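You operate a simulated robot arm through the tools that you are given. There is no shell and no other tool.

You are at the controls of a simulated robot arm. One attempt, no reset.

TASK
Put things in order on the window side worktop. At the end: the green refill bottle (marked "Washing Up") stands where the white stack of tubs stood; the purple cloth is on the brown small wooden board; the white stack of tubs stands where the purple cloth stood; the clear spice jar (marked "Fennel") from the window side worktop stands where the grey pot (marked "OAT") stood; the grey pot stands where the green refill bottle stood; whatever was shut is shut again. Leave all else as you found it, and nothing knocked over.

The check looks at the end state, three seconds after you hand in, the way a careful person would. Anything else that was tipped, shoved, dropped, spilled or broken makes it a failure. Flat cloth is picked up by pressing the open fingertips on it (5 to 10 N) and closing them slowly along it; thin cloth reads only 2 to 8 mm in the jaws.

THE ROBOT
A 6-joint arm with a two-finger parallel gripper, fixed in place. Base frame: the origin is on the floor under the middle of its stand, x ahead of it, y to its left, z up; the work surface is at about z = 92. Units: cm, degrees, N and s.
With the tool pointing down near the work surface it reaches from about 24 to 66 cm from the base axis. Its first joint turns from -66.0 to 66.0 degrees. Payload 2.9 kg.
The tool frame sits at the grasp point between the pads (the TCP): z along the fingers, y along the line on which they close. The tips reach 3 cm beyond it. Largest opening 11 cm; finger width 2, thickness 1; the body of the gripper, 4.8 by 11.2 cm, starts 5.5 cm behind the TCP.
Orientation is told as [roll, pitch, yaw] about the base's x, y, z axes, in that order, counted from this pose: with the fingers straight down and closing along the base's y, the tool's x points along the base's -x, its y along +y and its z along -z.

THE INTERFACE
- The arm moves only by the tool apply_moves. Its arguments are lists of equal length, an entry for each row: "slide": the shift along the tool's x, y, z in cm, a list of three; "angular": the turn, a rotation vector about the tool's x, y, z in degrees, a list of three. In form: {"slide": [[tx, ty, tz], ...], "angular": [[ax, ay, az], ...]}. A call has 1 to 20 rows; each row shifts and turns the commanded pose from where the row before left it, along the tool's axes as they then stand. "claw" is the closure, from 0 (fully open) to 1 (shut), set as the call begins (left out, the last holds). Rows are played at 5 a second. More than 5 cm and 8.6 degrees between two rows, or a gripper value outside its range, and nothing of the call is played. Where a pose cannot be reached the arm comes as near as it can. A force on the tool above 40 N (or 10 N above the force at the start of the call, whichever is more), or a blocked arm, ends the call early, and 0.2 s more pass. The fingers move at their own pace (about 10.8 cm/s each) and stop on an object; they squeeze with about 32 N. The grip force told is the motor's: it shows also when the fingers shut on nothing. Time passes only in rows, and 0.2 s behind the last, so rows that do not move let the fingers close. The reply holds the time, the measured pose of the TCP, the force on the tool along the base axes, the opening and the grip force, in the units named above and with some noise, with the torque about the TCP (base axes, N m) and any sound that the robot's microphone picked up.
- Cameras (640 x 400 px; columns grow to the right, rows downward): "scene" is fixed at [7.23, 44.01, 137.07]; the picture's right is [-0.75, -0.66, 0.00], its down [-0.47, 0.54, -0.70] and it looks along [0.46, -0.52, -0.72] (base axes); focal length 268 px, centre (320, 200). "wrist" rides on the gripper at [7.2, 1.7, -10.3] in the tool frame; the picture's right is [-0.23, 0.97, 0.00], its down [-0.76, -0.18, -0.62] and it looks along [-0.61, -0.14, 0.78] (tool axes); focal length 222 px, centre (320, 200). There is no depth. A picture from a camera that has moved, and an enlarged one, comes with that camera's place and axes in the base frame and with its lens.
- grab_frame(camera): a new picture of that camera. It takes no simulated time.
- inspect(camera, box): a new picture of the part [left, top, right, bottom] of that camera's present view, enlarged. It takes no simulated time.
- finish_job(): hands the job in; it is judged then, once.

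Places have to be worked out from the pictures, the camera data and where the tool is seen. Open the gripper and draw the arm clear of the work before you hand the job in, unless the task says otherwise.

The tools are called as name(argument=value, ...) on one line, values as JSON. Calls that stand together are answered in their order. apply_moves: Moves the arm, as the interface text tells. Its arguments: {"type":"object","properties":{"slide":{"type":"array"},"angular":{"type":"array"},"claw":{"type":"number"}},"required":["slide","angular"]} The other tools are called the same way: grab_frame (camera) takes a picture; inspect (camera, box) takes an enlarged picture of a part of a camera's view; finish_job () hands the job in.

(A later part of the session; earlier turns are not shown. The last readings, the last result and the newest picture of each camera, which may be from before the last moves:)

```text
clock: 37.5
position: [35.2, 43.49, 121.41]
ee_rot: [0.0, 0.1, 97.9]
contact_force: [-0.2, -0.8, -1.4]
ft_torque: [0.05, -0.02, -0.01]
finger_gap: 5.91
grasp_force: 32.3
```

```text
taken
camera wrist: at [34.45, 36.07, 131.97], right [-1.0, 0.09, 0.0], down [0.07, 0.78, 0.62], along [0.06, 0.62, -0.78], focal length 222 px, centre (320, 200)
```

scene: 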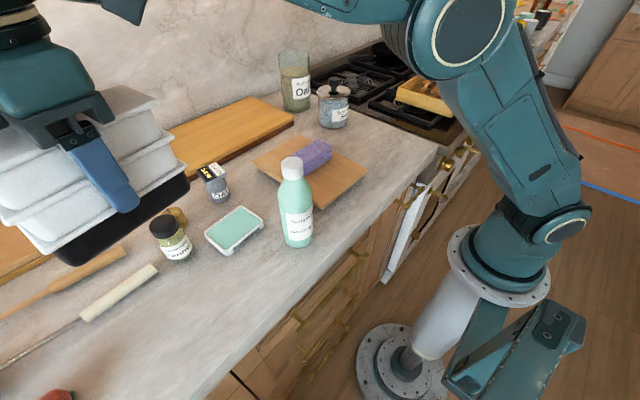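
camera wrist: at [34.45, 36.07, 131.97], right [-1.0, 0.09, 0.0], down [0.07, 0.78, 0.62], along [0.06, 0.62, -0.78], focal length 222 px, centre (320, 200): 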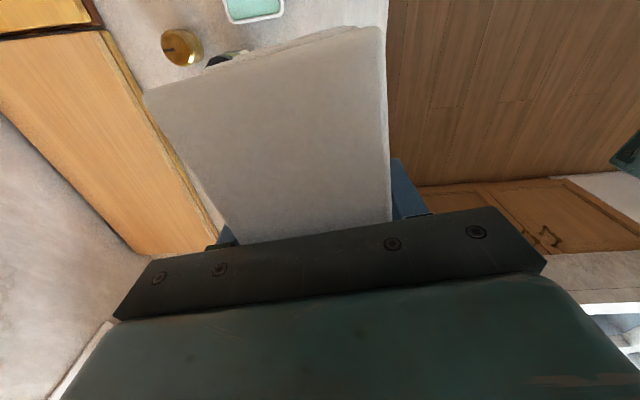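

The stack hangs over the target spot. I'll lower to about 2.5 cm above the worktop and look.

apply_moves(slide=[[0.1, 0, 2], [0.1, 0, 3.5], [0, 0, 4], [0, 0, 4], [0, 0, 3.5], [0, 0, 2.5], [0, 0, 0.8], [0, 0, 0]], angular=[[0, 0, 0], [0, 0, 0], [0, 0, 0], [0, 0, 0], [0, 0, 0], [0, 0, 0], [0, 0, 0], [0, 0, 0]], claw=0.8)

grab_frame(camera="scene")

inspect(camera="scene", box=[100, 180, 300, 345])

```text
clock: 39.3
position: [35.21, 43.31, 101.09]
ee_rot: [0.1, 0.0, 97.9]
contact_force: [0.6, -0.2, -1.9]
ft_torque: [0.01, -0.02, 0.04]
finger_gap: 5.85
grasp_force: 32.6
```

```text
taken
```

scene: 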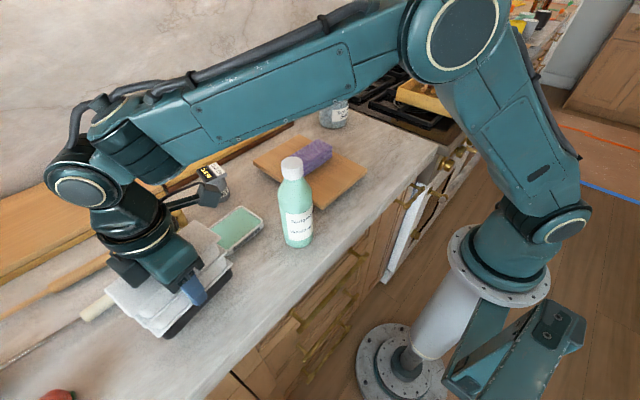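

```text
2.42 times, centred on (200, 262) of scene
camera zoom: at [7.23, 44.01, 137.07], right [-0.75, -0.66, 0.0], down [-0.47, 0.54, -0.7], along [0.46, -0.52, -0.72], focal length 649 px, centre (611, 48)
```

zoom: 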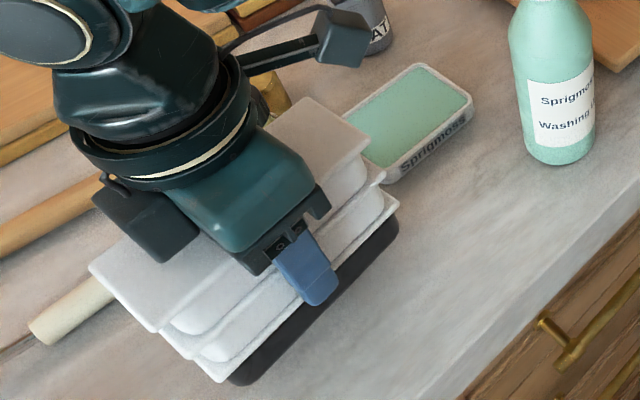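

Clear of the tray, with about 2.5 cm left. I'll lower in small steps and watch for first contact.

apply_moves(slide=[[0, 0, 0.5], [0, 0, 0.5], [0, 0, 0.4], [0, 0, 0.3], [0, 0, 0.3], [0, 0, 0]], angular=[[0, 0, 0], [0, 0, 0], [0, 0, 0], [0, 0, 0], [0, 0, 0], [0, 0, 0]], claw=0.8)

apply_moves(slide=[[0, 0, 0.15], [0, 0, 0.1], [0, 0, 0]], angular=[[0, 0, 0], [0, 0, 0], [0, 0, 0]], claw=0.8)

```text
clock: 40.7
position: [35.13, 43.22, 99.16]
ee_rot: [-0.1, 0.0, 97.9]
contact_force: [0.2, 0.0, -1.0]
ft_torque: [0.02, 0.02, 0.01]
finger_gap: 5.9
grasp_force: 31.9
```

```text
clock: 41.5
position: [34.96, 43.02, 98.75]
ee_rot: [0.0, 0.0, 98.0]
contact_force: [0.5, -0.2, -2.1]
ft_torque: [0.03, 0.0, 0.01]
finger_gap: 5.88
grasp_force: 32.2
```

The stack still hangs freely at z 98.75, so there are only a couple of millimetres left. I'll creep down.

apply_moves(slide=[[0, 0, 0.08], [0, 0, 0.07], [0, 0, 0]], angular=[[0, 0, 0], [0, 0, 0], [0, 0, 0]], claw=0.8)

```text
clock: 42.3
position: [35.13, 43.01, 98.76]
ee_rot: [0.0, 0.1, 97.9]
contact_force: [1.5, 0.1, -2.5]
ft_torque: [0.0, -0.02, -0.02]
finger_gap: 5.87
grasp_force: 31.8
```

apply_moves(slide=[[0, 0, 0.08], [0, 0, 0.07], [0, 0, 0]], angular=[[0, 0, 0], [0, 0, 0], [0, 0, 0]], claw=0.8)

```text
clock: 43.1
position: [35.13, 43.1, 98.45]
ee_rot: [-0.1, 0.0, 98.0]
contact_force: [-0.9, 0.6, 2.3]
ft_torque: [-0.23, 0.13, -0.12]
finger_gap: 5.89
grasp_force: 32.3
```

The vertical force flipped from about -2 to +2.3 N, so the stack has touched down. I'll open just enough to release, then look.

apply_moves(slide=[[0, 0, 0], [0, 0, 0]], angular=[[0, 0, 0], [0, 0, 0]], claw=0.4)

inspect(camera="scene", box=[100, 180, 300, 345])

```text
clock: 43.7
position: [35.06, 43.07, 98.5]
ee_rot: [0.0, 0.1, 97.9]
contact_force: [-0.4, -0.4, -1.3]
ft_torque: [0.0, 0.03, 0.01]
finger_gap: 6.58
grasp_force: 0.0
```

```text
2.42 times, centred on (200, 262) of scene
camera zoom: at [7.23, 44.01, 137.07], right [-0.75, -0.66, 0.0], down [-0.47, 0.54, -0.7], along [0.46, -0.52, -0.72], focal length 649 px, centre (611, 48)
```

zoom: 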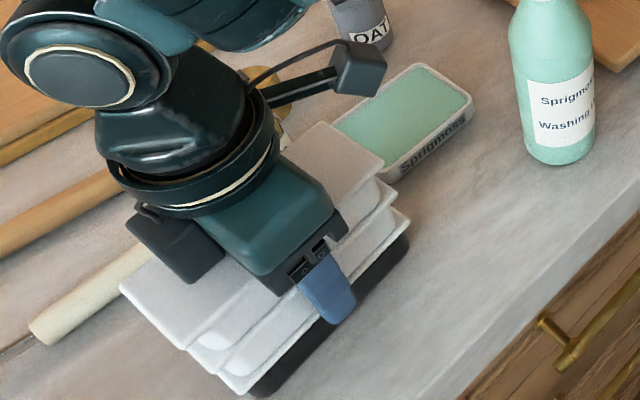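

Released and standing. I'll open a bit wider and raise the arm straight up, well above the bottle.

apply_moves(slide=[[0, 0, 0], [0, 0, 0], [0, 0, -1], [0, 0, -2.5], [0, 0, -4], [0, 0, -4], [0, 0, -4], [0, 0, -4], [0, 0, -3], [0, 0, 0]], angular=[[0, 0, 0], [0, 0, 0], [0, 0, 0], [0, 0, 0], [0, 0, 0], [0, 0, 0], [0, 0, 0], [0, 0, 0], [0, 0, 0], [0, 0, 0]], claw=0.15)

grab_frame(camera="scene")

grab_frame(camera="wrist")

```text
clock: 45.9
position: [35.03, 42.95, 121.0]
ee_rot: [0.0, 0.0, 97.8]
contact_force: [0.7, 0.3, -1.4]
ft_torque: [0.01, 0.01, 0.02]
finger_gap: 9.36
grasp_force: 0.1
```

```text
taken
```

scene: 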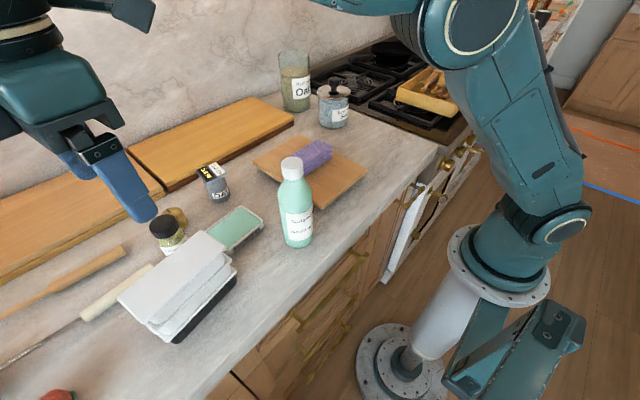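

```text
taken
camera wrist: at [34.34, 35.71, 131.43], right [-1.0, 0.09, 0.0], down [0.07, 0.78, 0.62], along [0.06, 0.62, -0.78], focal length 222 px, centre (320, 200)
```

wrist: 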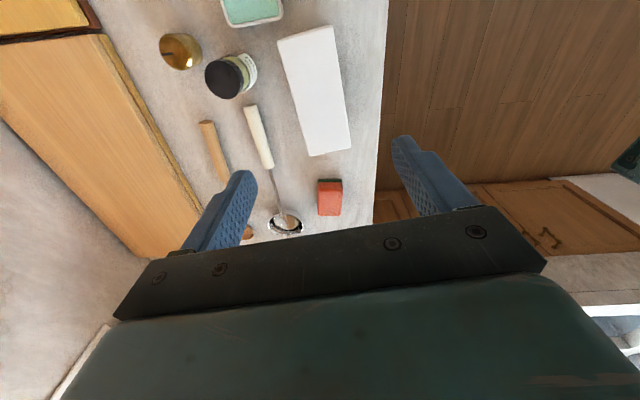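

The tubs stand in the cloth's place. Next is the bottle, which I'll take by its white cap (about 3.4 cm wide, z 108–110.7), so I'm moving above (32.2, 22.2) to look.

apply_moves(slide=[[3.36, 0.94, 0], [3.36, 0.94, 0], [3.36, 0.94, 0], [3.36, 0.94, 0], [3.36, 0.94, 0], [3.36, 0.94, 0], [0, 0, 0]], angular=[[0, 0, 0], [0, 0, 0], [0, 0, 0], [0, 0, 0], [0, 0, 0], [0, 0, 0], [0, 0, 0]], claw=0.15)

grab_frame(camera="wrist")

grab_frame(camera="scene")

```text
clock: 47.5
position: [32.21, 22.4, 121.06]
ee_rot: [0.0, 0.1, 97.9]
contact_force: [0.1, -1.0, -0.1]
ft_torque: [0.0, 0.0, 0.03]
finger_gap: 9.37
grasp_force: 0.1
```

```text
taken
camera wrist: at [31.57, 14.99, 131.56], right [-1.0, 0.09, 0.0], down [0.07, 0.78, 0.62], along [0.06, 0.62, -0.78], focal length 222 px, centre (320, 200)
```

wrist: 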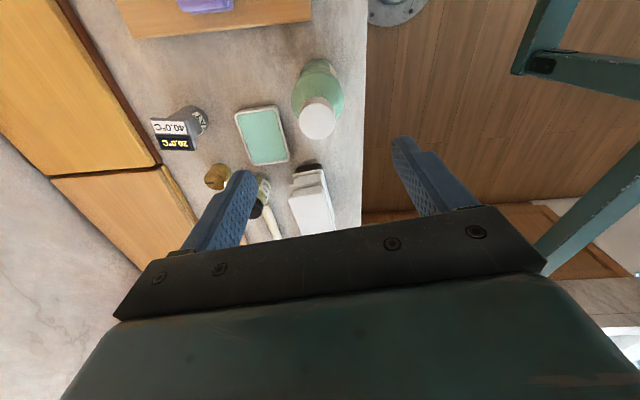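

```text
taken
```

scene: 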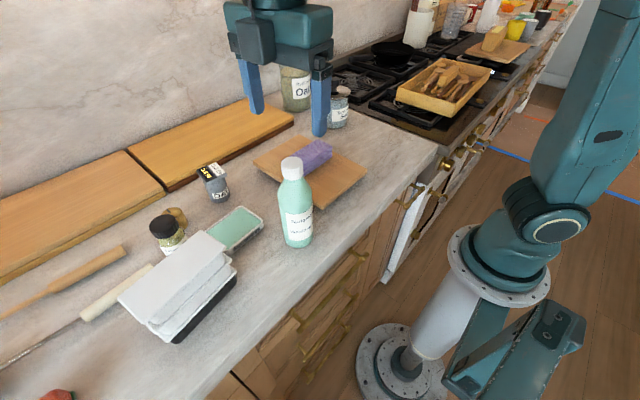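

inspect(camera="wrist", box=[240, 40, 400, 140])

inspect(camera="scene", box=[240, 145, 370, 255])

```text
4.00 times, centred on (320, 90) of wrist
camera zoom: at [31.57, 14.99, 131.56], right [-1.0, 0.09, 0.0], down [0.07, 0.78, 0.62], along [0.06, 0.62, -0.78], focal length 888 px, centre (320, 640)
```

zoom: 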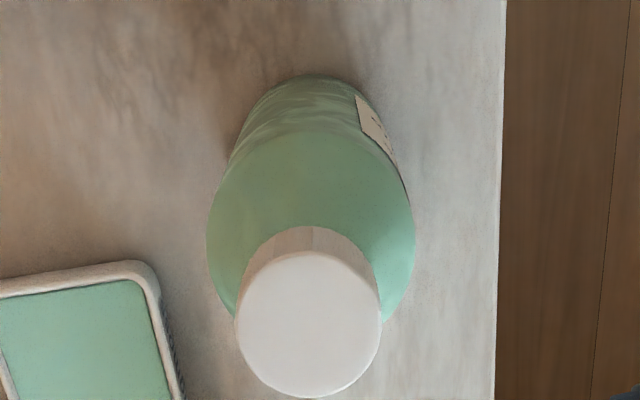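

```text
3.64 times, centred on (305, 200) of scene
camera zoom: at [7.23, 44.0, 137.07], right [-0.75, -0.66, 0.0], down [-0.47, 0.54, -0.7], along [0.46, -0.52, -0.72], focal length 973 px, centre (374, 200)
```

zoom: 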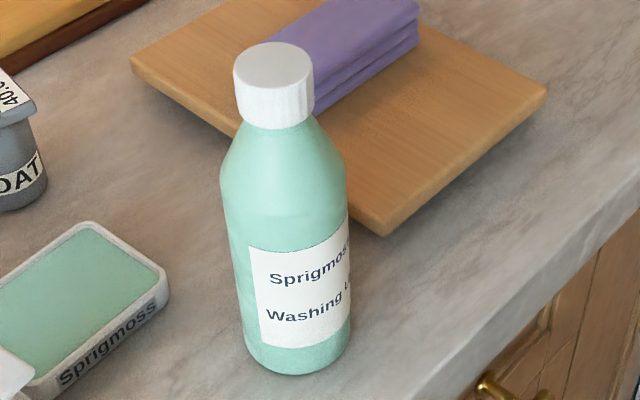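

The cap top is at about (32.4, 22.1, 111.1) with diameter 3.45, and its lower edge is near z 108.8. I'll descend so the tips sit at the cap's lower edge, with the jaws partly open.

apply_moves(slide=[[0.29, -0.11, 2.4], [0, 0, 3], [0, 0, 2], [0, 0, 1.2], [0, 0, 0.6], [0, 0, 0]], angular=[[0, 0, 0], [0, 0, 0], [0, 0, 0], [0, 0, 0], [0, 0, 0], [0, 0, 0]], claw=0.35)

grab_frame(camera="wrist")

inspect(camera="scene", box=[230, 105, 370, 215])

```text
clock: 48.9
position: [32.47, 22.14, 111.9]
ee_rot: [0.0, 0.1, 97.8]
contact_force: [0.2, -0.5, -0.1]
ft_torque: [0.01, -0.01, 0.01]
finger_gap: 7.17
grasp_force: 0.0
```

```text
taken
camera wrist: at [31.8, 14.84, 122.4], right [-1.0, 0.09, 0.0], down [0.07, 0.78, 0.62], along [0.06, 0.62, -0.78], focal length 222 px, centre (320, 200)
```

wrist: 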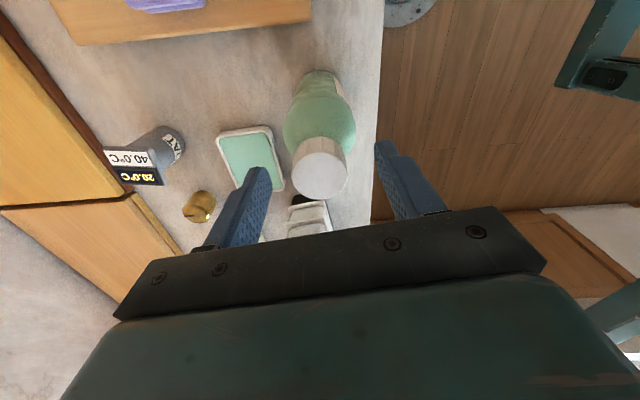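

```text
3.64 times, centred on (300, 160) of scene
camera zoom: at [7.23, 44.01, 137.07], right [-0.75, -0.66, 0.0], down [-0.47, 0.54, -0.7], along [0.46, -0.52, -0.72], focal length 973 px, centre (393, 346)
```

zoom: 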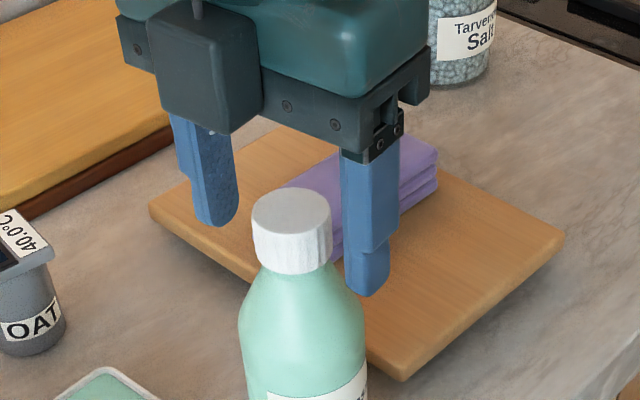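

The tips sit at the cap's lower edge. The cap reads about 0.3 cm toward -y of the finger centre, so I'll shift slightly and close on it.

apply_moves(slide=[[0.3, 0, 0], [0, 0, 0], [0, 0, 0]], angular=[[0, 0, 0], [0, 0, 0], [0, 0, 0]], claw=0.6)

apply_moves(slide=[[0, 0, 0], [0, 0, 0]], angular=[[0, 0, 0], [0, 0, 0]], claw=0.67)

apply_moves(slide=[[0, 0, 0], [0, 0, 0], [0, 0, 0]], angular=[[0, 0, 0], [0, 0, 0], [0, 0, 0]], claw=0.75)

inspect(camera="scene", box=[230, 145, 370, 255])

grab_frame(camera="wrist")

```text
clock: 49.7
position: [32.59, 21.88, 111.86]
ee_rot: [0.0, 0.1, 98.0]
contact_force: [0.5, 0.7, -0.4]
ft_torque: [-0.01, -0.03, 0.0]
finger_gap: 4.39
grasp_force: 0.1
```

```text
clock: 50.3
position: [32.53, 21.84, 111.89]
ee_rot: [-0.2, 0.0, 97.9]
contact_force: [0.5, 0.0, 0.1]
ft_torque: [0.0, -0.04, 0.01]
finger_gap: 3.64
grasp_force: 0.0
```

```text
clock: 51.1
position: [32.52, 21.93, 112.03]
ee_rot: [0.0, 0.1, 97.9]
contact_force: [-0.8, 0.5, -1.0]
ft_torque: [-0.03, 0.01, -0.01]
finger_gap: 3.19
grasp_force: 32.0
```

```text
3.64 times, centred on (300, 200) of scene
camera zoom: at [7.23, 44.01, 137.07], right [-0.75, -0.66, 0.0], down [-0.47, 0.54, -0.7], along [0.46, -0.52, -0.72], focal length 973 px, centre (393, 200)
```

zoom: 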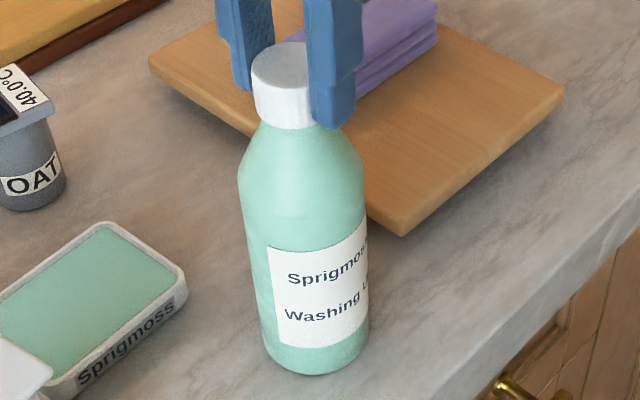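

```text
taken
camera wrist: at [31.84, 14.53, 122.4], right [-1.0, 0.09, 0.0], down [0.07, 0.78, 0.62], along [0.06, 0.62, -0.78], focal length 222 px, centre (320, 200)
```

wrist: 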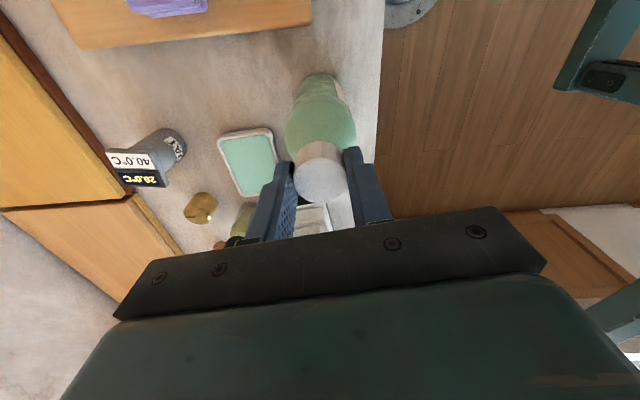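

The grip holds at 3.19 cm with 32 N. I'll lift slowly and check that the bottle hangs straight.

apply_moves(slide=[[0, 0, -0.3], [0, 0, -0.5], [0, 0, -0.7], [0, 0, -1], [0, 0, 0], [0, 0, 0]], angular=[[0, 0, 0], [0, 0, 0], [0, 0, 0], [0, 0, 0], [0, 0, 0], [0, 0, 0]], claw=0.9)

inspect(camera="scene", box=[230, 135, 370, 255])

grab_frame(camera="wrist")

```text
clock: 52.5
position: [32.51, 21.81, 114.35]
ee_rot: [0.0, 0.1, 97.8]
contact_force: [1.0, 0.4, -5.1]
ft_torque: [0.01, 0.03, -0.03]
finger_gap: 3.2
grasp_force: 32.3
```

```text
3.33 times, centred on (300, 195) of scene
camera zoom: at [7.24, 44.01, 137.07], right [-0.75, -0.66, 0.0], down [-0.47, 0.54, -0.7], along [0.46, -0.52, -0.72], focal length 892 px, centre (387, 217)
```

zoom: 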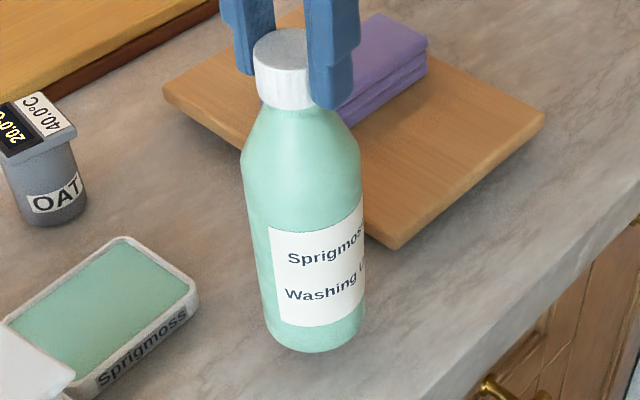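

```text
taken
camera wrist: at [31.82, 14.45, 124.85], right [-1.0, 0.09, 0.0], down [0.07, 0.78, 0.62], along [0.06, 0.62, -0.78], focal length 222 px, centre (320, 200)
```

wrist: 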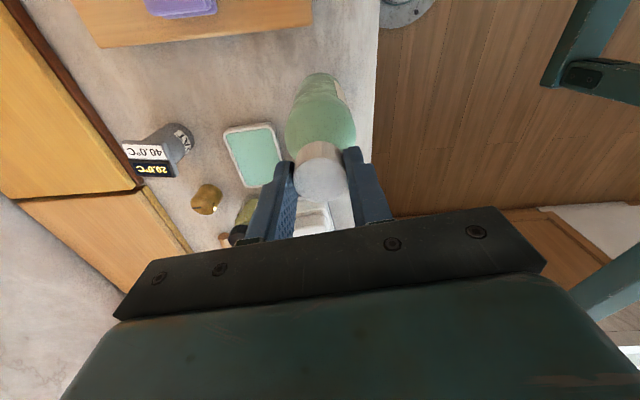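

The bottle (about 5 N) hangs straight. I'll raise it clear of the cloth and board and turn back to yaw 82.

apply_moves(slide=[[0, 0, -1], [0, 0, -2], [0, 0, -2.5], [0, 0, -2.5], [0, 0, -1.2], [0, 0, -0.45], [0, 0, 0], [0, 0, 0], [0, 0, 0], [0, 0, 0], [0, 0, 0]], angular=[[0, 0, 0], [0, 0, 0], [0, 0, 0], [0, 0, 0], [0, 0, 0], [0, 0, 0], [0, 0, 3.97], [0, 0, 3.97], [0, 0, 3.97], [0, 0, 3.97], [0, 0, 0]], claw=0.9)

apply_moves(slide=[[1.143, -0.393, 0], [1.905, -0.656, 0], [2.667, -0.918, 0], [2.667, -0.918, 0], [2.667, -0.918, 0], [2.667, -0.918, 0], [2.667, -0.918, 0], [2.667, -0.918, 0], [2.667, -0.918, 0], [2.667, -0.918, 0], [2.667, -0.918, 0], [2.667, -0.918, 0], [2.667, -0.918, 0], [2.667, -0.918, 0], [1.905, -0.656, 0], [1.143, -0.393, 0], [0, 0, 0], [0, 0, 0]], angular=[[0, 0, 0], [0, 0, 0], [0, 0, 0], [0, 0, 0], [0, 0, 0], [0, 0, 0], [0, 0, 0], [0, 0, 0], [0, 0, 0], [0, 0, 0], [0, 0, 0], [0, 0, 0], [0, 0, 0], [0, 0, 0], [0, 0, 0], [0, 0, 0], [0, 0, 0], [0, 0, 0]], claw=0.9)

grab_frame(camera="scene")

grab_frame(camera="wrist")

```text
clock: 54.9
position: [32.5, 21.83, 124.08]
ee_rot: [-0.1, 0.0, 81.9]
contact_force: [-0.2, 0.4, -3.4]
ft_torque: [0.01, 0.0, 0.0]
finger_gap: 3.22
grasp_force: 32.4
```

```text
clock: 58.7
position: [40.28, -17.57, 124.02]
ee_rot: [0.0, 0.1, 82.1]
contact_force: [0.1, -0.5, -4.1]
ft_torque: [0.03, 0.02, 0.02]
finger_gap: 3.23
grasp_force: 32.1
```

```text
taken
```

scene: 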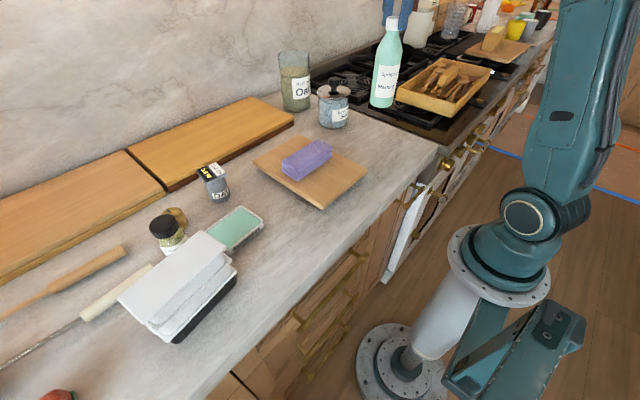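

```text
taken
camera wrist: at [37.49, -24.54, 134.49], right [-0.93, 0.36, 0.0], down [0.28, 0.73, 0.62], along [0.22, 0.58, -0.78], focal length 222 px, centre (320, 200)
```

wrist: 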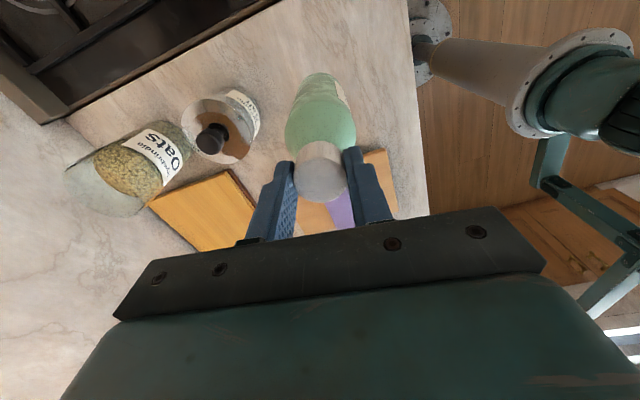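

The bottle hangs above the tubs' old place. I'll lower it to about 1.5 cm above the worktop.

apply_moves(slide=[[0, 0, 1], [0, 0, 2], [0, 0, 2.5], [0, 0, 2], [0, 0, 1.5], [0, 0, 1], [0, 0, 0.5], [0, 0, 0]], angular=[[0, 0, 0], [0, 0, 0], [0, 0, 0], [0, 0, 0], [0, 0, 0], [0, 0, 0], [0, 0, 0], [0, 0, 0]], claw=0.9)

inspect(camera="scene", box=[300, 40, 460, 165])

```text
clock: 60.5
position: [40.19, -17.61, 113.56]
ee_rot: [0.0, 0.1, 82.0]
contact_force: [0.4, -0.3, -5.1]
ft_torque: [0.01, 0.02, -0.02]
finger_gap: 3.2
grasp_force: 31.5
```

```text
3.20 times, centred on (380, 102) of scene
camera zoom: at [7.24, 44.0, 137.07], right [-0.75, -0.66, 0.0], down [-0.47, 0.54, -0.7], along [0.46, -0.52, -0.72], focal length 856 px, centre (128, 512)
```

zoom: 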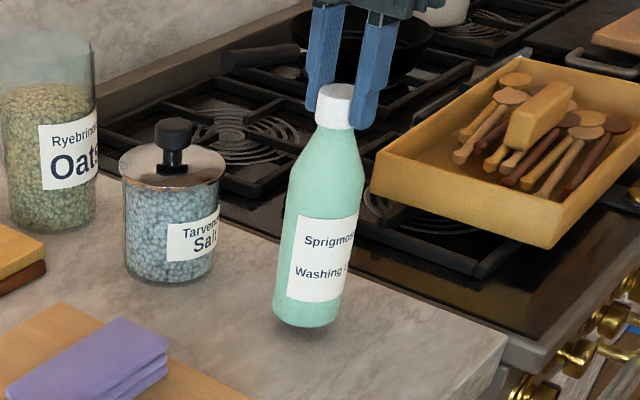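

The bottle's axis matches a vertical projection. I'll continue with fine steps to first contact.

apply_moves(slide=[[0, 0, 0.4], [0, 0, 0.4], [0, 0, 0.3], [0, 0, 0.1], [0, 0, 0]], angular=[[0, 0, 0], [0, 0, 0], [0, 0, 0], [0, 0, 0], [0, 0, 0]], claw=0.9)

apply_moves(slide=[[0, 0, 0.08], [0, 0, 0.07], [0, 0, 0]], angular=[[0, 0, 0], [0, 0, 0], [0, 0, 0]], claw=0.9)

```text
clock: 61.7
position: [40.23, -17.81, 112.32]
ee_rot: [0.0, 0.2, 82.0]
contact_force: [0.0, 0.8, -3.6]
ft_torque: [0.01, 0.0, -0.02]
finger_gap: 3.21
grasp_force: 32.3
```

```text
clock: 62.5
position: [40.22, -17.87, 112.22]
ee_rot: [-0.1, 0.0, 82.0]
contact_force: [0.1, 0.8, -4.4]
ft_torque: [0.01, -0.01, 0.0]
finger_gap: 3.21
grasp_force: 31.8
```

Still hanging freely at about -4.4 N. I'll creep down another 1.5 mm.

apply_moves(slide=[[0, 0, 0.08], [0, 0, 0.07], [0, 0, 0]], angular=[[0, 0, 0], [0, 0, 0], [0, 0, 0]], claw=0.9)

```text
clock: 63.3
position: [40.21, -17.71, 112.02]
ee_rot: [0.0, 0.1, 82.0]
contact_force: [0.6, -1.0, -2.8]
ft_torque: [-0.01, 0.02, -0.02]
finger_gap: 3.21
grasp_force: 32.1
```

apply_moves(slide=[[0, 0, 0.06], [0, 0, 0.06], [0, 0, 0]], angular=[[0, 0, 0], [0, 0, 0], [0, 0, 0]], claw=0.9)

```text
clock: 64.1
position: [40.15, -17.76, 111.96]
ee_rot: [-0.1, 0.1, 82.0]
contact_force: [-2.0, -1.5, 2.3]
ft_torque: [-0.03, 0.1, -0.01]
finger_gap: 3.21
grasp_force: 31.9
```

Touchdown, with the vertical force going positive. I'll open the fingers gently, a little at a time, and look.

apply_moves(slide=[[0, 0, 0], [0, 0, 0]], angular=[[0, 0, 0], [0, 0, 0]], claw=0.67)

apply_moves(slide=[[0, 0, 0], [0, 0, 0], [0, 0, 0]], angular=[[0, 0, 0], [0, 0, 0], [0, 0, 0]], claw=0.35)

inspect(camera="scene", box=[300, 40, 460, 165])

grab_frame(camera="wrist")

```text
clock: 64.7
position: [40.17, -17.67, 111.94]
ee_rot: [0.0, 0.1, 82.0]
contact_force: [-0.1, 1.2, 0.3]
ft_torque: [0.01, -0.03, 0.03]
finger_gap: 3.63
grasp_force: 0.1
```

```text
clock: 65.5
position: [40.26, -17.79, 111.8]
ee_rot: [0.0, 0.1, 82.0]
contact_force: [-0.2, 0.7, -0.6]
ft_torque: [-0.01, 0.04, -0.04]
finger_gap: 7.19
grasp_force: 0.1
```

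```text
3.20 times, centred on (380, 102) of scene
camera zoom: at [7.23, 44.01, 137.07], right [-0.75, -0.66, 0.0], down [-0.47, 0.54, -0.7], along [0.46, -0.52, -0.72], focal length 856 px, centre (128, 512)
```

zoom: 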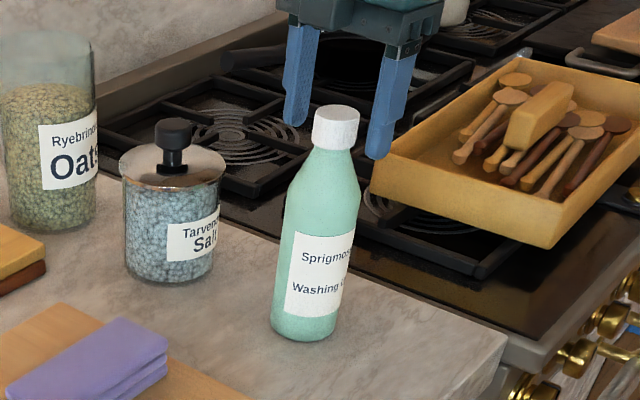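

```text
taken
camera wrist: at [37.51, -24.66, 122.43], right [-0.93, 0.36, 0.0], down [0.28, 0.73, 0.62], along [0.23, 0.58, -0.78], focal length 222 px, centre (320, 200)
```

wrist: 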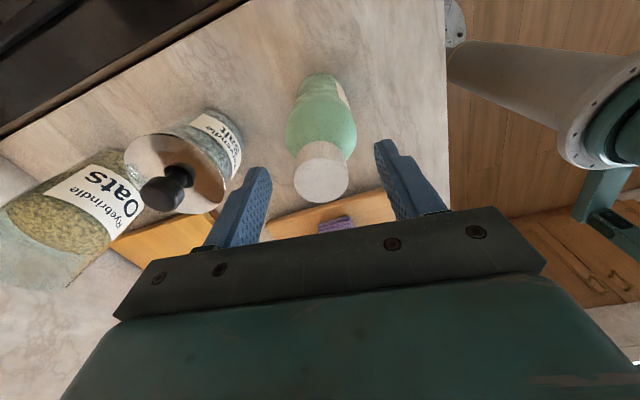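

The bottle stands in the tubs' old place. I'll rise straight off the cap, then travel toward the grey pot.

apply_moves(slide=[[0, 0, -1], [0, 0, -2.5], [0, 0, -3], [-3.78, -0.656, 0], [-3.78, -0.656, 0], [-3.78, -0.656, 0], [-3.78, -0.656, 0], [-3.78, -0.656, 0], [-3.78, -0.656, 0], [-3.78, -0.656, 0], [-3.78, -0.656, 0], [-3.78, -0.656, 0], [-3.78, -0.656, 0], [-3.78, -0.656, 0], [-3.5, -0.6, 0], [0, 0, 0]], angular=[[0, 0, 0], [0, 0, 0], [0, 0, 0], [0, 0, 0], [0, 0, 0], [0, 0, 0], [0, 0, 0], [0, 0, 0], [0, 0, 0], [0, 0, 0], [0, 0, 0], [0, 0, 0], [0, 0, 0], [0, 0, 0], [0, 0, 0], [0, 0, 0]], claw=0.2)

apply_moves(slide=[[0, 0, 0], [0, 0, 0], [0, 0, 0], [0, 0, 0], [0, 0, 0], [0, 0, 0], [0, 0, 0], [0, 0, 0], [0, 0, 0], [0, 0, 0], [0, 0, 0], [0, 0, 0]], angular=[[0, 0, 8.36], [0, 0, 8.36], [0, 0, 8.36], [0, 0, 8.36], [0, 0, 8.36], [0, 0, 8.36], [0, 0, 8.36], [0, 0, 8.36], [0, 0, 8.36], [0, 0, 8.36], [0, 0, 8.36], [0, 0, 0]], claw=0)

grab_frame(camera="scene")

grab_frame(camera="wrist")

```text
clock: 68.9
position: [53.96, 26.06, 118.41]
ee_rot: [0.0, 0.1, 82.1]
contact_force: [0.4, -0.1, 0.1]
ft_torque: [0.03, 0.02, 0.0]
finger_gap: 8.81
grasp_force: 0.0
```

```text
clock: 69.9
position: [54.4, 25.82, 118.27]
ee_rot: [-0.4, -0.4, 51.2]
contact_force: [2.4, 1.3, -3.4]
ft_torque: [-0.12, 0.03, -0.06]
finger_gap: 10.98
grasp_force: 0.1
stopped in row 5: the force on the tool passed its limit at 70 N (the readings are from after the stop); the commanded pose is now the measured one
```

```text
taken
```

scene: 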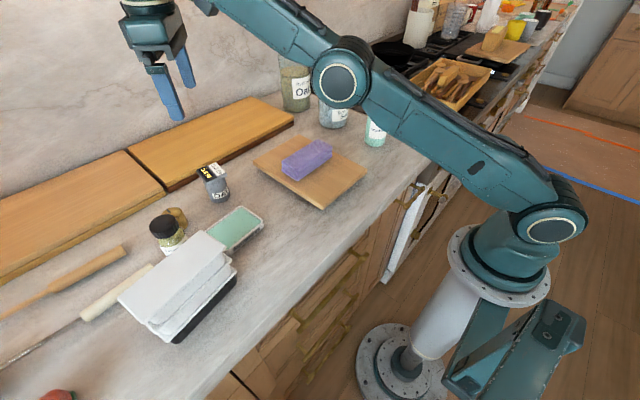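

```text
taken
camera wrist: at [48.43, 21.27, 128.71], right [-0.62, 0.79, 0.0], down [0.61, 0.48, 0.63], along [0.5, 0.39, -0.78], focal length 222 px, centre (320, 200)
```

wrist: 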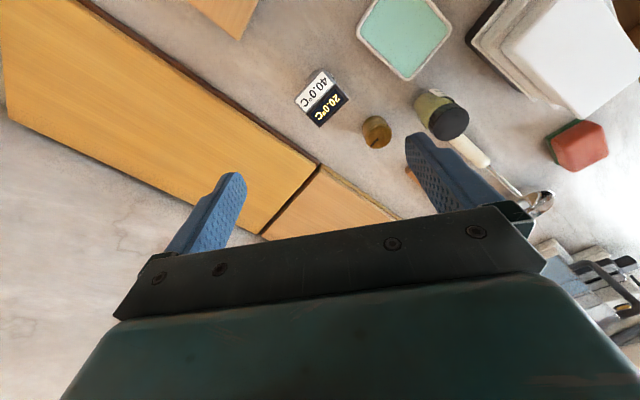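

The rotation tripped a force limit although nothing lies near the gripper at that height, and the objects look unmoved. I'll check the scene closely before continuing.

inspect(camera="scene", box=[80, 0, 400, 200])

inspect(camera="scene", box=[100, 150, 320, 350])

inspect(camera="scene", box=[280, 40, 500, 180])

```text
2.00 times, centred on (240, 100) of scene
camera zoom: at [7.23, 44.01, 137.07], right [-0.75, -0.66, 0.0], down [-0.47, 0.54, -0.7], along [0.46, -0.52, -0.72], focal length 535 px, centre (480, 400)
```

zoom: 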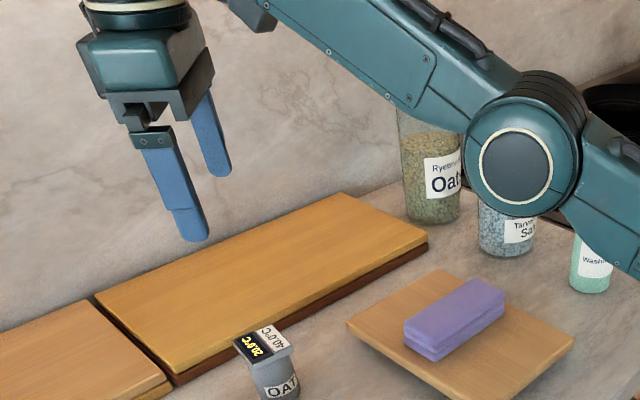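

```text
2.00 times, centred on (210, 250) of scene
camera zoom: at [7.23, 44.01, 137.07], right [-0.75, -0.66, 0.0], down [-0.47, 0.54, -0.7], along [0.46, -0.52, -0.72], focal length 535 px, centre (540, 100)
```

zoom: 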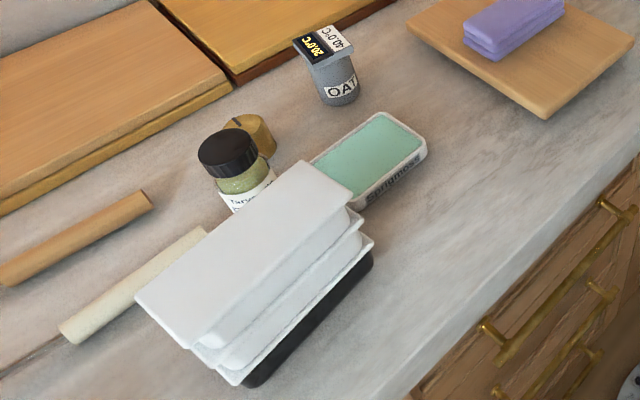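

```text
2.86 times, centred on (390, 110) of scene
camera zoom: at [7.23, 44.01, 137.07], right [-0.75, -0.66, 0.0], down [-0.47, 0.54, -0.7], along [0.46, -0.52, -0.72], focal length 764 px, centre (120, 457)
```

zoom: 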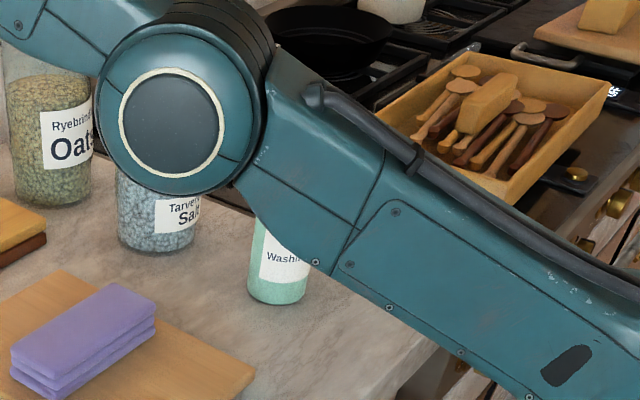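

Nothing is disturbed. The wrist camera's box sits right beside the forearm in this stretched pose, so I think it touched its own arm. I'll turn back to yaw 80, which suits the pot's lid orientation, and correct the slight tilt.

apply_moves(slide=[[0, 0, 0], [0, 0, 0], [0, 0, 0], [0, 0, 0], [0, 0, 0], [0, 0, 0], [0, 0, 0], [0, 0, 0]], angular=[[0, 0, -4.8], [0, 0, -4.8], [0, 0, -4.8], [0, 0, -4.8], [0, 0, -4.8], [0, 0, -4.8], [-0.4, 0.4, 0], [0, 0, 0]], claw=0)

grab_frame(camera="wrist")

grab_frame(camera="scene")

```text
clock: 71.7
position: [54.35, 25.79, 118.35]
ee_rot: [-0.1, 0.2, 80.0]
contact_force: [-0.4, -0.2, -0.4]
ft_torque: [0.0, 0.0, 0.0]
finger_gap: 11.01
grasp_force: 0.1
```

```text
taken
camera wrist: at [51.29, 19.01, 128.77], right [-0.92, 0.39, 0.0], down [0.31, 0.72, 0.62], along [0.25, 0.57, -0.78], focal length 222 px, centre (320, 200)
```

wrist: 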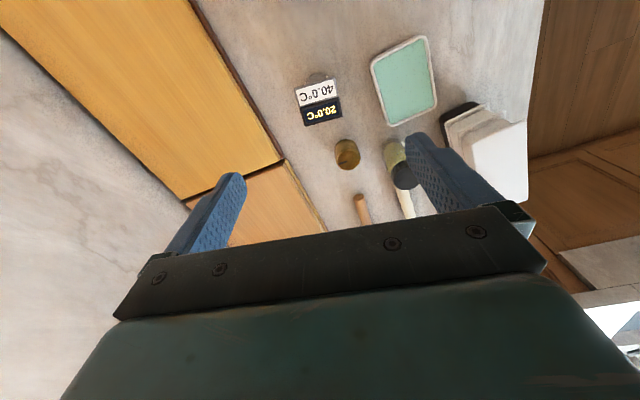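

```text
taken
```

scene: 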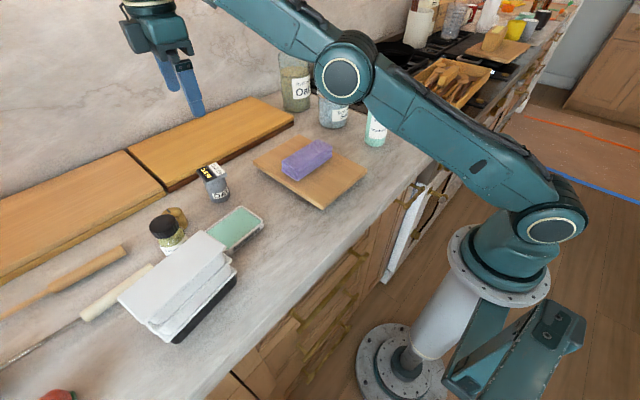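

Back at yaw 80 with no load. I'll enlarge the pot in the wrist view to measure it.

inspect(camera="wrist", box=[260, 30, 440, 150])

inspect(camera="scene", box=[180, 145, 250, 210])

```text
3.33 times, centred on (350, 90) of wrist
camera zoom: at [51.29, 19.01, 128.77], right [-0.92, 0.39, 0.0], down [0.31, 0.72, 0.62], along [0.25, 0.57, -0.78], focal length 740 px, centre (220, 567)
```

zoom: 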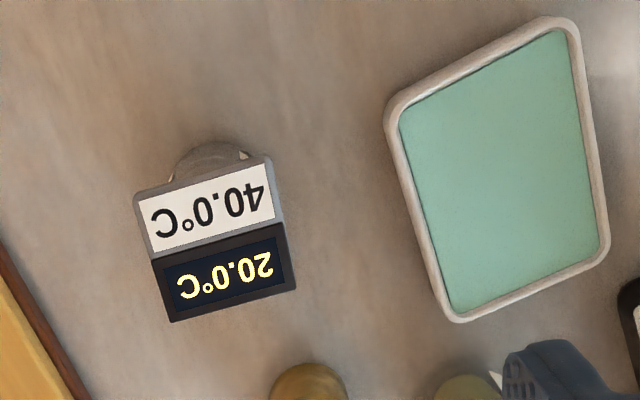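

```text
6.15 times, centred on (215, 178) of scene
camera zoom: at [7.23, 44.01, 137.07], right [-0.75, -0.66, 0.0], down [-0.47, 0.54, -0.7], along [0.46, -0.52, -0.72], focal length 1646 px, centre (966, 338)
```

zoom: 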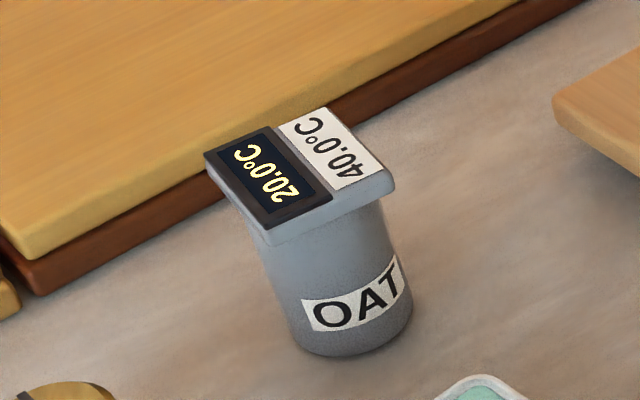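

The pot's lid plate is about 5.0 x 4.75 at centre (54.4, 26.35), top near z 99.5 and aligned with yaw 80. I'll centre over it and descend part way.

apply_moves(slide=[[-0.53, -0.11, 2], [0, 0, 4], [0, 0, 4], [0, 0, 3], [0, 0, 2], [0, 0, 0]], angular=[[0, 0, 0], [0, 0, 0], [0, 0, 0], [0, 0, 0], [0, 0, 0], [0, 0, 0]], claw=0.1)

grab_frame(camera="wrist")

inspect(camera="scene", box=[130, 110, 290, 220])

```text
clock: 73.1
position: [54.6, 26.27, 103.08]
ee_rot: [-0.1, 0.3, 80.0]
contact_force: [0.5, 0.2, -0.5]
ft_torque: [0.04, 0.0, 0.0]
finger_gap: 9.91
grasp_force: 0.1
```

```text
taken
camera wrist: at [51.65, 19.4, 113.67], right [-0.92, 0.39, 0.0], down [0.31, 0.72, 0.62], along [0.25, 0.57, -0.78], focal length 222 px, centre (320, 200)
```

wrist: 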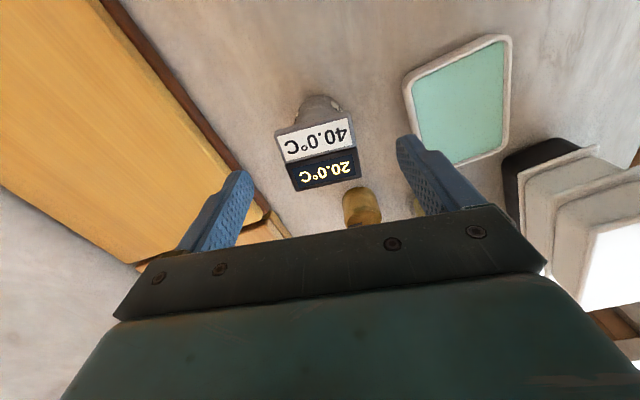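

```text
3.64 times, centred on (210, 165) of scene
camera zoom: at [7.23, 44.01, 137.07], right [-0.75, -0.66, 0.0], down [-0.47, 0.54, -0.7], along [0.46, -0.52, -0.72], focal length 973 px, centre (720, 327)
```

zoom: 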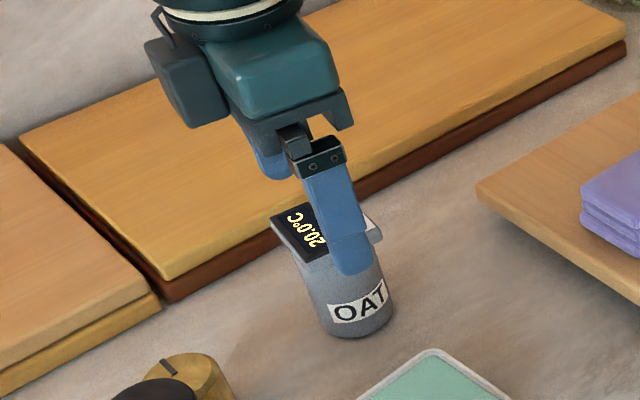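

Well centred. I'll lower to TCP z ≈ 98 with the pads alongside lid and body, and close in steps.

apply_moves(slide=[[0.2, 0, 1.5], [0, 0, 1.5], [0, 0, 1.2], [0, 0, 0.7], [0, 0, 0.2], [0, 0, 0]], angular=[[0, 0, 0], [0, 0, 0], [0, 0, 0], [0, 0, 0], [0, 0, 0], [0, 0, 0]], claw=0.1)

apply_moves(slide=[[0, 0, 0], [0, 0, 0]], angular=[[0, 0, 0], [0, 0, 0]], claw=0.48)

apply_moves(slide=[[0, 0, 0], [0, 0, 0], [0, 0, 0]], angular=[[0, 0, 0], [0, 0, 0], [0, 0, 0]], claw=0.6)

inspect(camera="scene", box=[130, 110, 290, 220])

grab_frame(camera="wrist")

```text
clock: 74.5
position: [55.56, 26.72, 98.56]
ee_rot: [0.0, 0.4, 80.0]
contact_force: [-0.5, -0.6, 0.6]
ft_torque: [-0.03, -0.02, 0.01]
finger_gap: 9.89
grasp_force: 0.1
out of reach, approached as far as the arm can: row 2, 3, 5
```

```text
clock: 75.1
position: [55.59, 26.6, 98.67]
ee_rot: [0.1, 0.3, 79.9]
contact_force: [-0.8, 0.9, -0.2]
ft_torque: [0.01, 0.01, 0.0]
finger_gap: 5.78
grasp_force: 0.7
```

```text
clock: 75.9
position: [55.58, 26.69, 98.63]
ee_rot: [0.0, 0.2, 80.0]
contact_force: [-0.1, -0.2, 0.7]
ft_torque: [-0.02, -0.03, -0.02]
finger_gap: 5.15
grasp_force: 31.6
```

```text
3.64 times, centred on (210, 165) of scene
camera zoom: at [7.23, 44.0, 137.07], right [-0.75, -0.66, 0.0], down [-0.47, 0.54, -0.7], along [0.46, -0.52, -0.72], focal length 973 px, centre (720, 327)
```

zoom: 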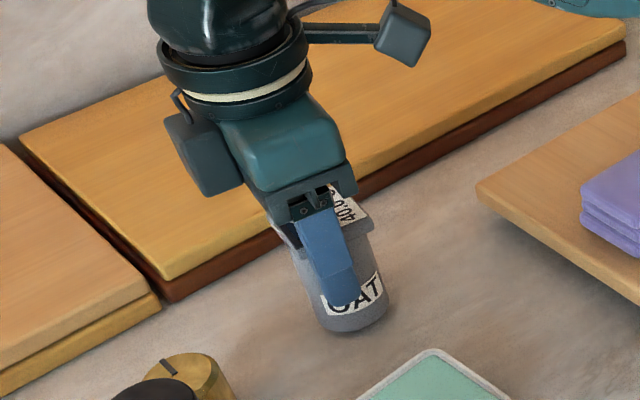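

```text
taken
camera wrist: at [52.63, 19.85, 109.14], right [-0.92, 0.39, 0.0], down [0.31, 0.72, 0.62], along [0.24, 0.57, -0.79], focal length 222 px, centre (320, 200)
```

wrist: 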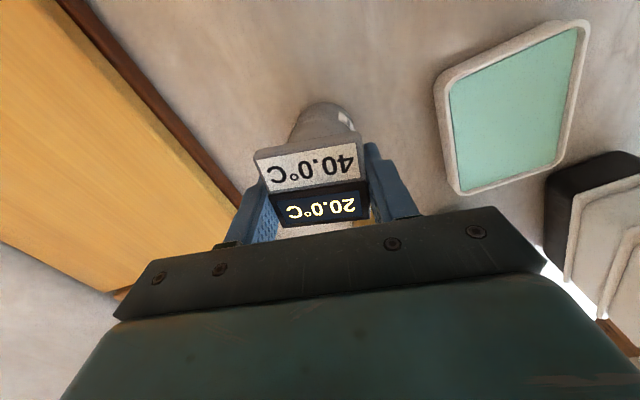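

The arm reported the pose slightly out of reach and sits about 1 cm further out, but the jaws hold the pot's lid and body at 5.15 cm with 32 N and it still stands. I'll lift it gently and check.

apply_moves(slide=[[0, 0, -0.3], [0, 0, -0.4], [0, 0, -0.5], [0, 0, -0.5], [0, 0, 0]], angular=[[0, 0, 0], [0, 0, 0], [0, 0, 0], [0, 0, 0], [0, 0, 0]], claw=0.7)

inspect(camera="scene", box=[130, 110, 290, 220])

grab_frame(camera="wrist")

```text
clock: 77.1
position: [55.61, 26.68, 100.34]
ee_rot: [-0.1, 0.2, 80.0]
contact_force: [-0.6, 0.5, -1.3]
ft_torque: [0.01, 0.01, -0.02]
finger_gap: 5.17
grasp_force: 32.1
```

```text
3.64 times, centred on (210, 165) of scene
camera zoom: at [7.24, 44.01, 137.07], right [-0.75, -0.66, 0.0], down [-0.47, 0.54, -0.7], along [0.46, -0.52, -0.72], focal length 973 px, centre (720, 327)
```

zoom: 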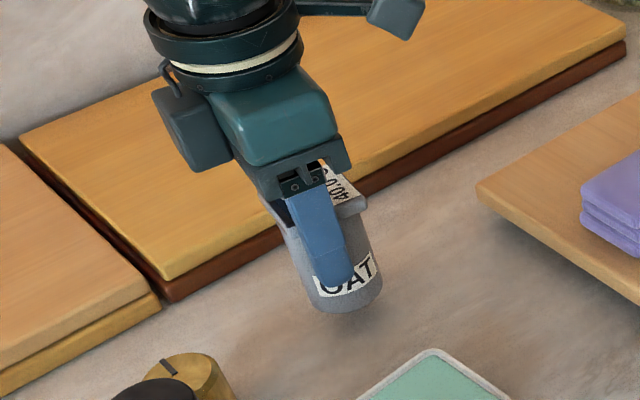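

```text
taken
camera wrist: at [52.59, 19.83, 110.74], right [-0.92, 0.39, 0.0], down [0.31, 0.72, 0.62], along [0.25, 0.57, -0.78], focal length 222 px, centre (320, 200)
```

wrist: 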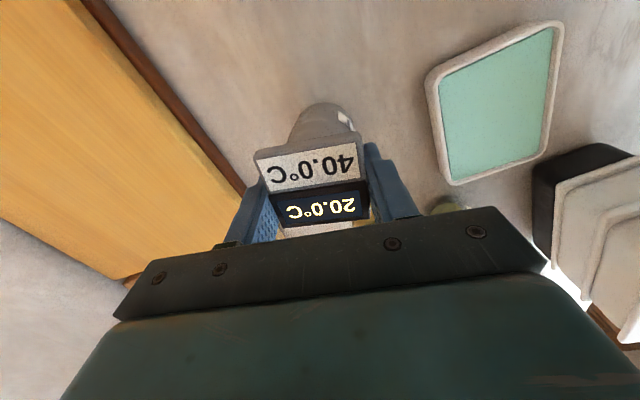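

The pot came up whole and level (about 1.5 N). Its centre sits about 1 cm toward -y of the TCP, so I'll aim the TCP near (32.5, 23.1) to put the pot at the bottle's old spot (32.4, 22.05).

apply_moves(slide=[[0, 0, -1], [0, 0, -1.5], [0, 0, -2], [0, 0, -1.5], [0.373, 1.107, 0], [0.597, 1.771, 0], [0.895, 2.657, 0], [0.895, 2.657, 0], [0.895, 2.657, 0], [0.895, 2.657, 0], [0.895, 2.657, 0], [0.895, 2.657, 0], [0.746, 2.214, 0], [0.373, 1.107, 0], [0, 0, 0]], angular=[[0, 0, 0], [0, 0, 0], [0, 0, 0], [0, 0, 0], [0, 0, 0], [0, 0, 0], [0, 0, 0], [0, 0, 0], [0, 0, 0], [0, 0, 0], [0, 0, 0], [0, 0, 0], [0, 0, 0], [0, 0, 0], [0, 0, 0]], claw=0.7)

grab_frame(camera="scene")

grab_frame(camera="wrist")

```text
clock: 80.3
position: [42.59, 29.13, 115.41]
ee_rot: [0.1, 0.4, 80.0]
contact_force: [-0.2, 1.0, -1.8]
ft_torque: [0.03, -0.01, -0.02]
finger_gap: 5.14
grasp_force: 32.2
out of reach, approached as far as the arm can: row 7, 8, 9, 10, 11, 12, 13, 14
```

```text
taken
```

scene: 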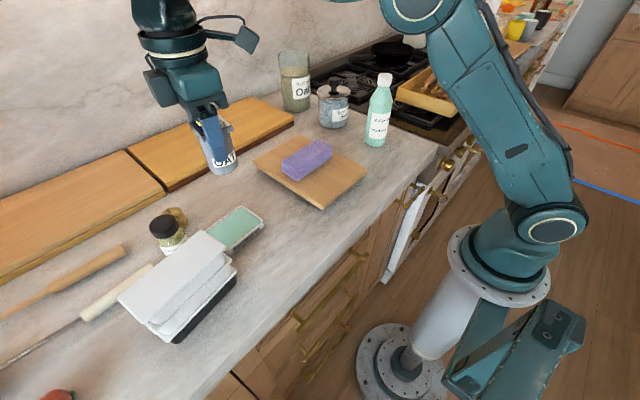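

```text
taken
camera wrist: at [39.73, 22.24, 125.85], right [-0.92, 0.39, 0.0], down [0.31, 0.72, 0.62], along [0.24, 0.57, -0.79], focal length 222 px, centre (320, 200)
```

wrist: 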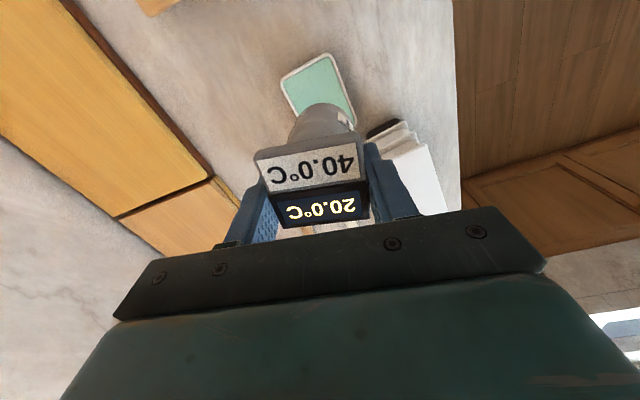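

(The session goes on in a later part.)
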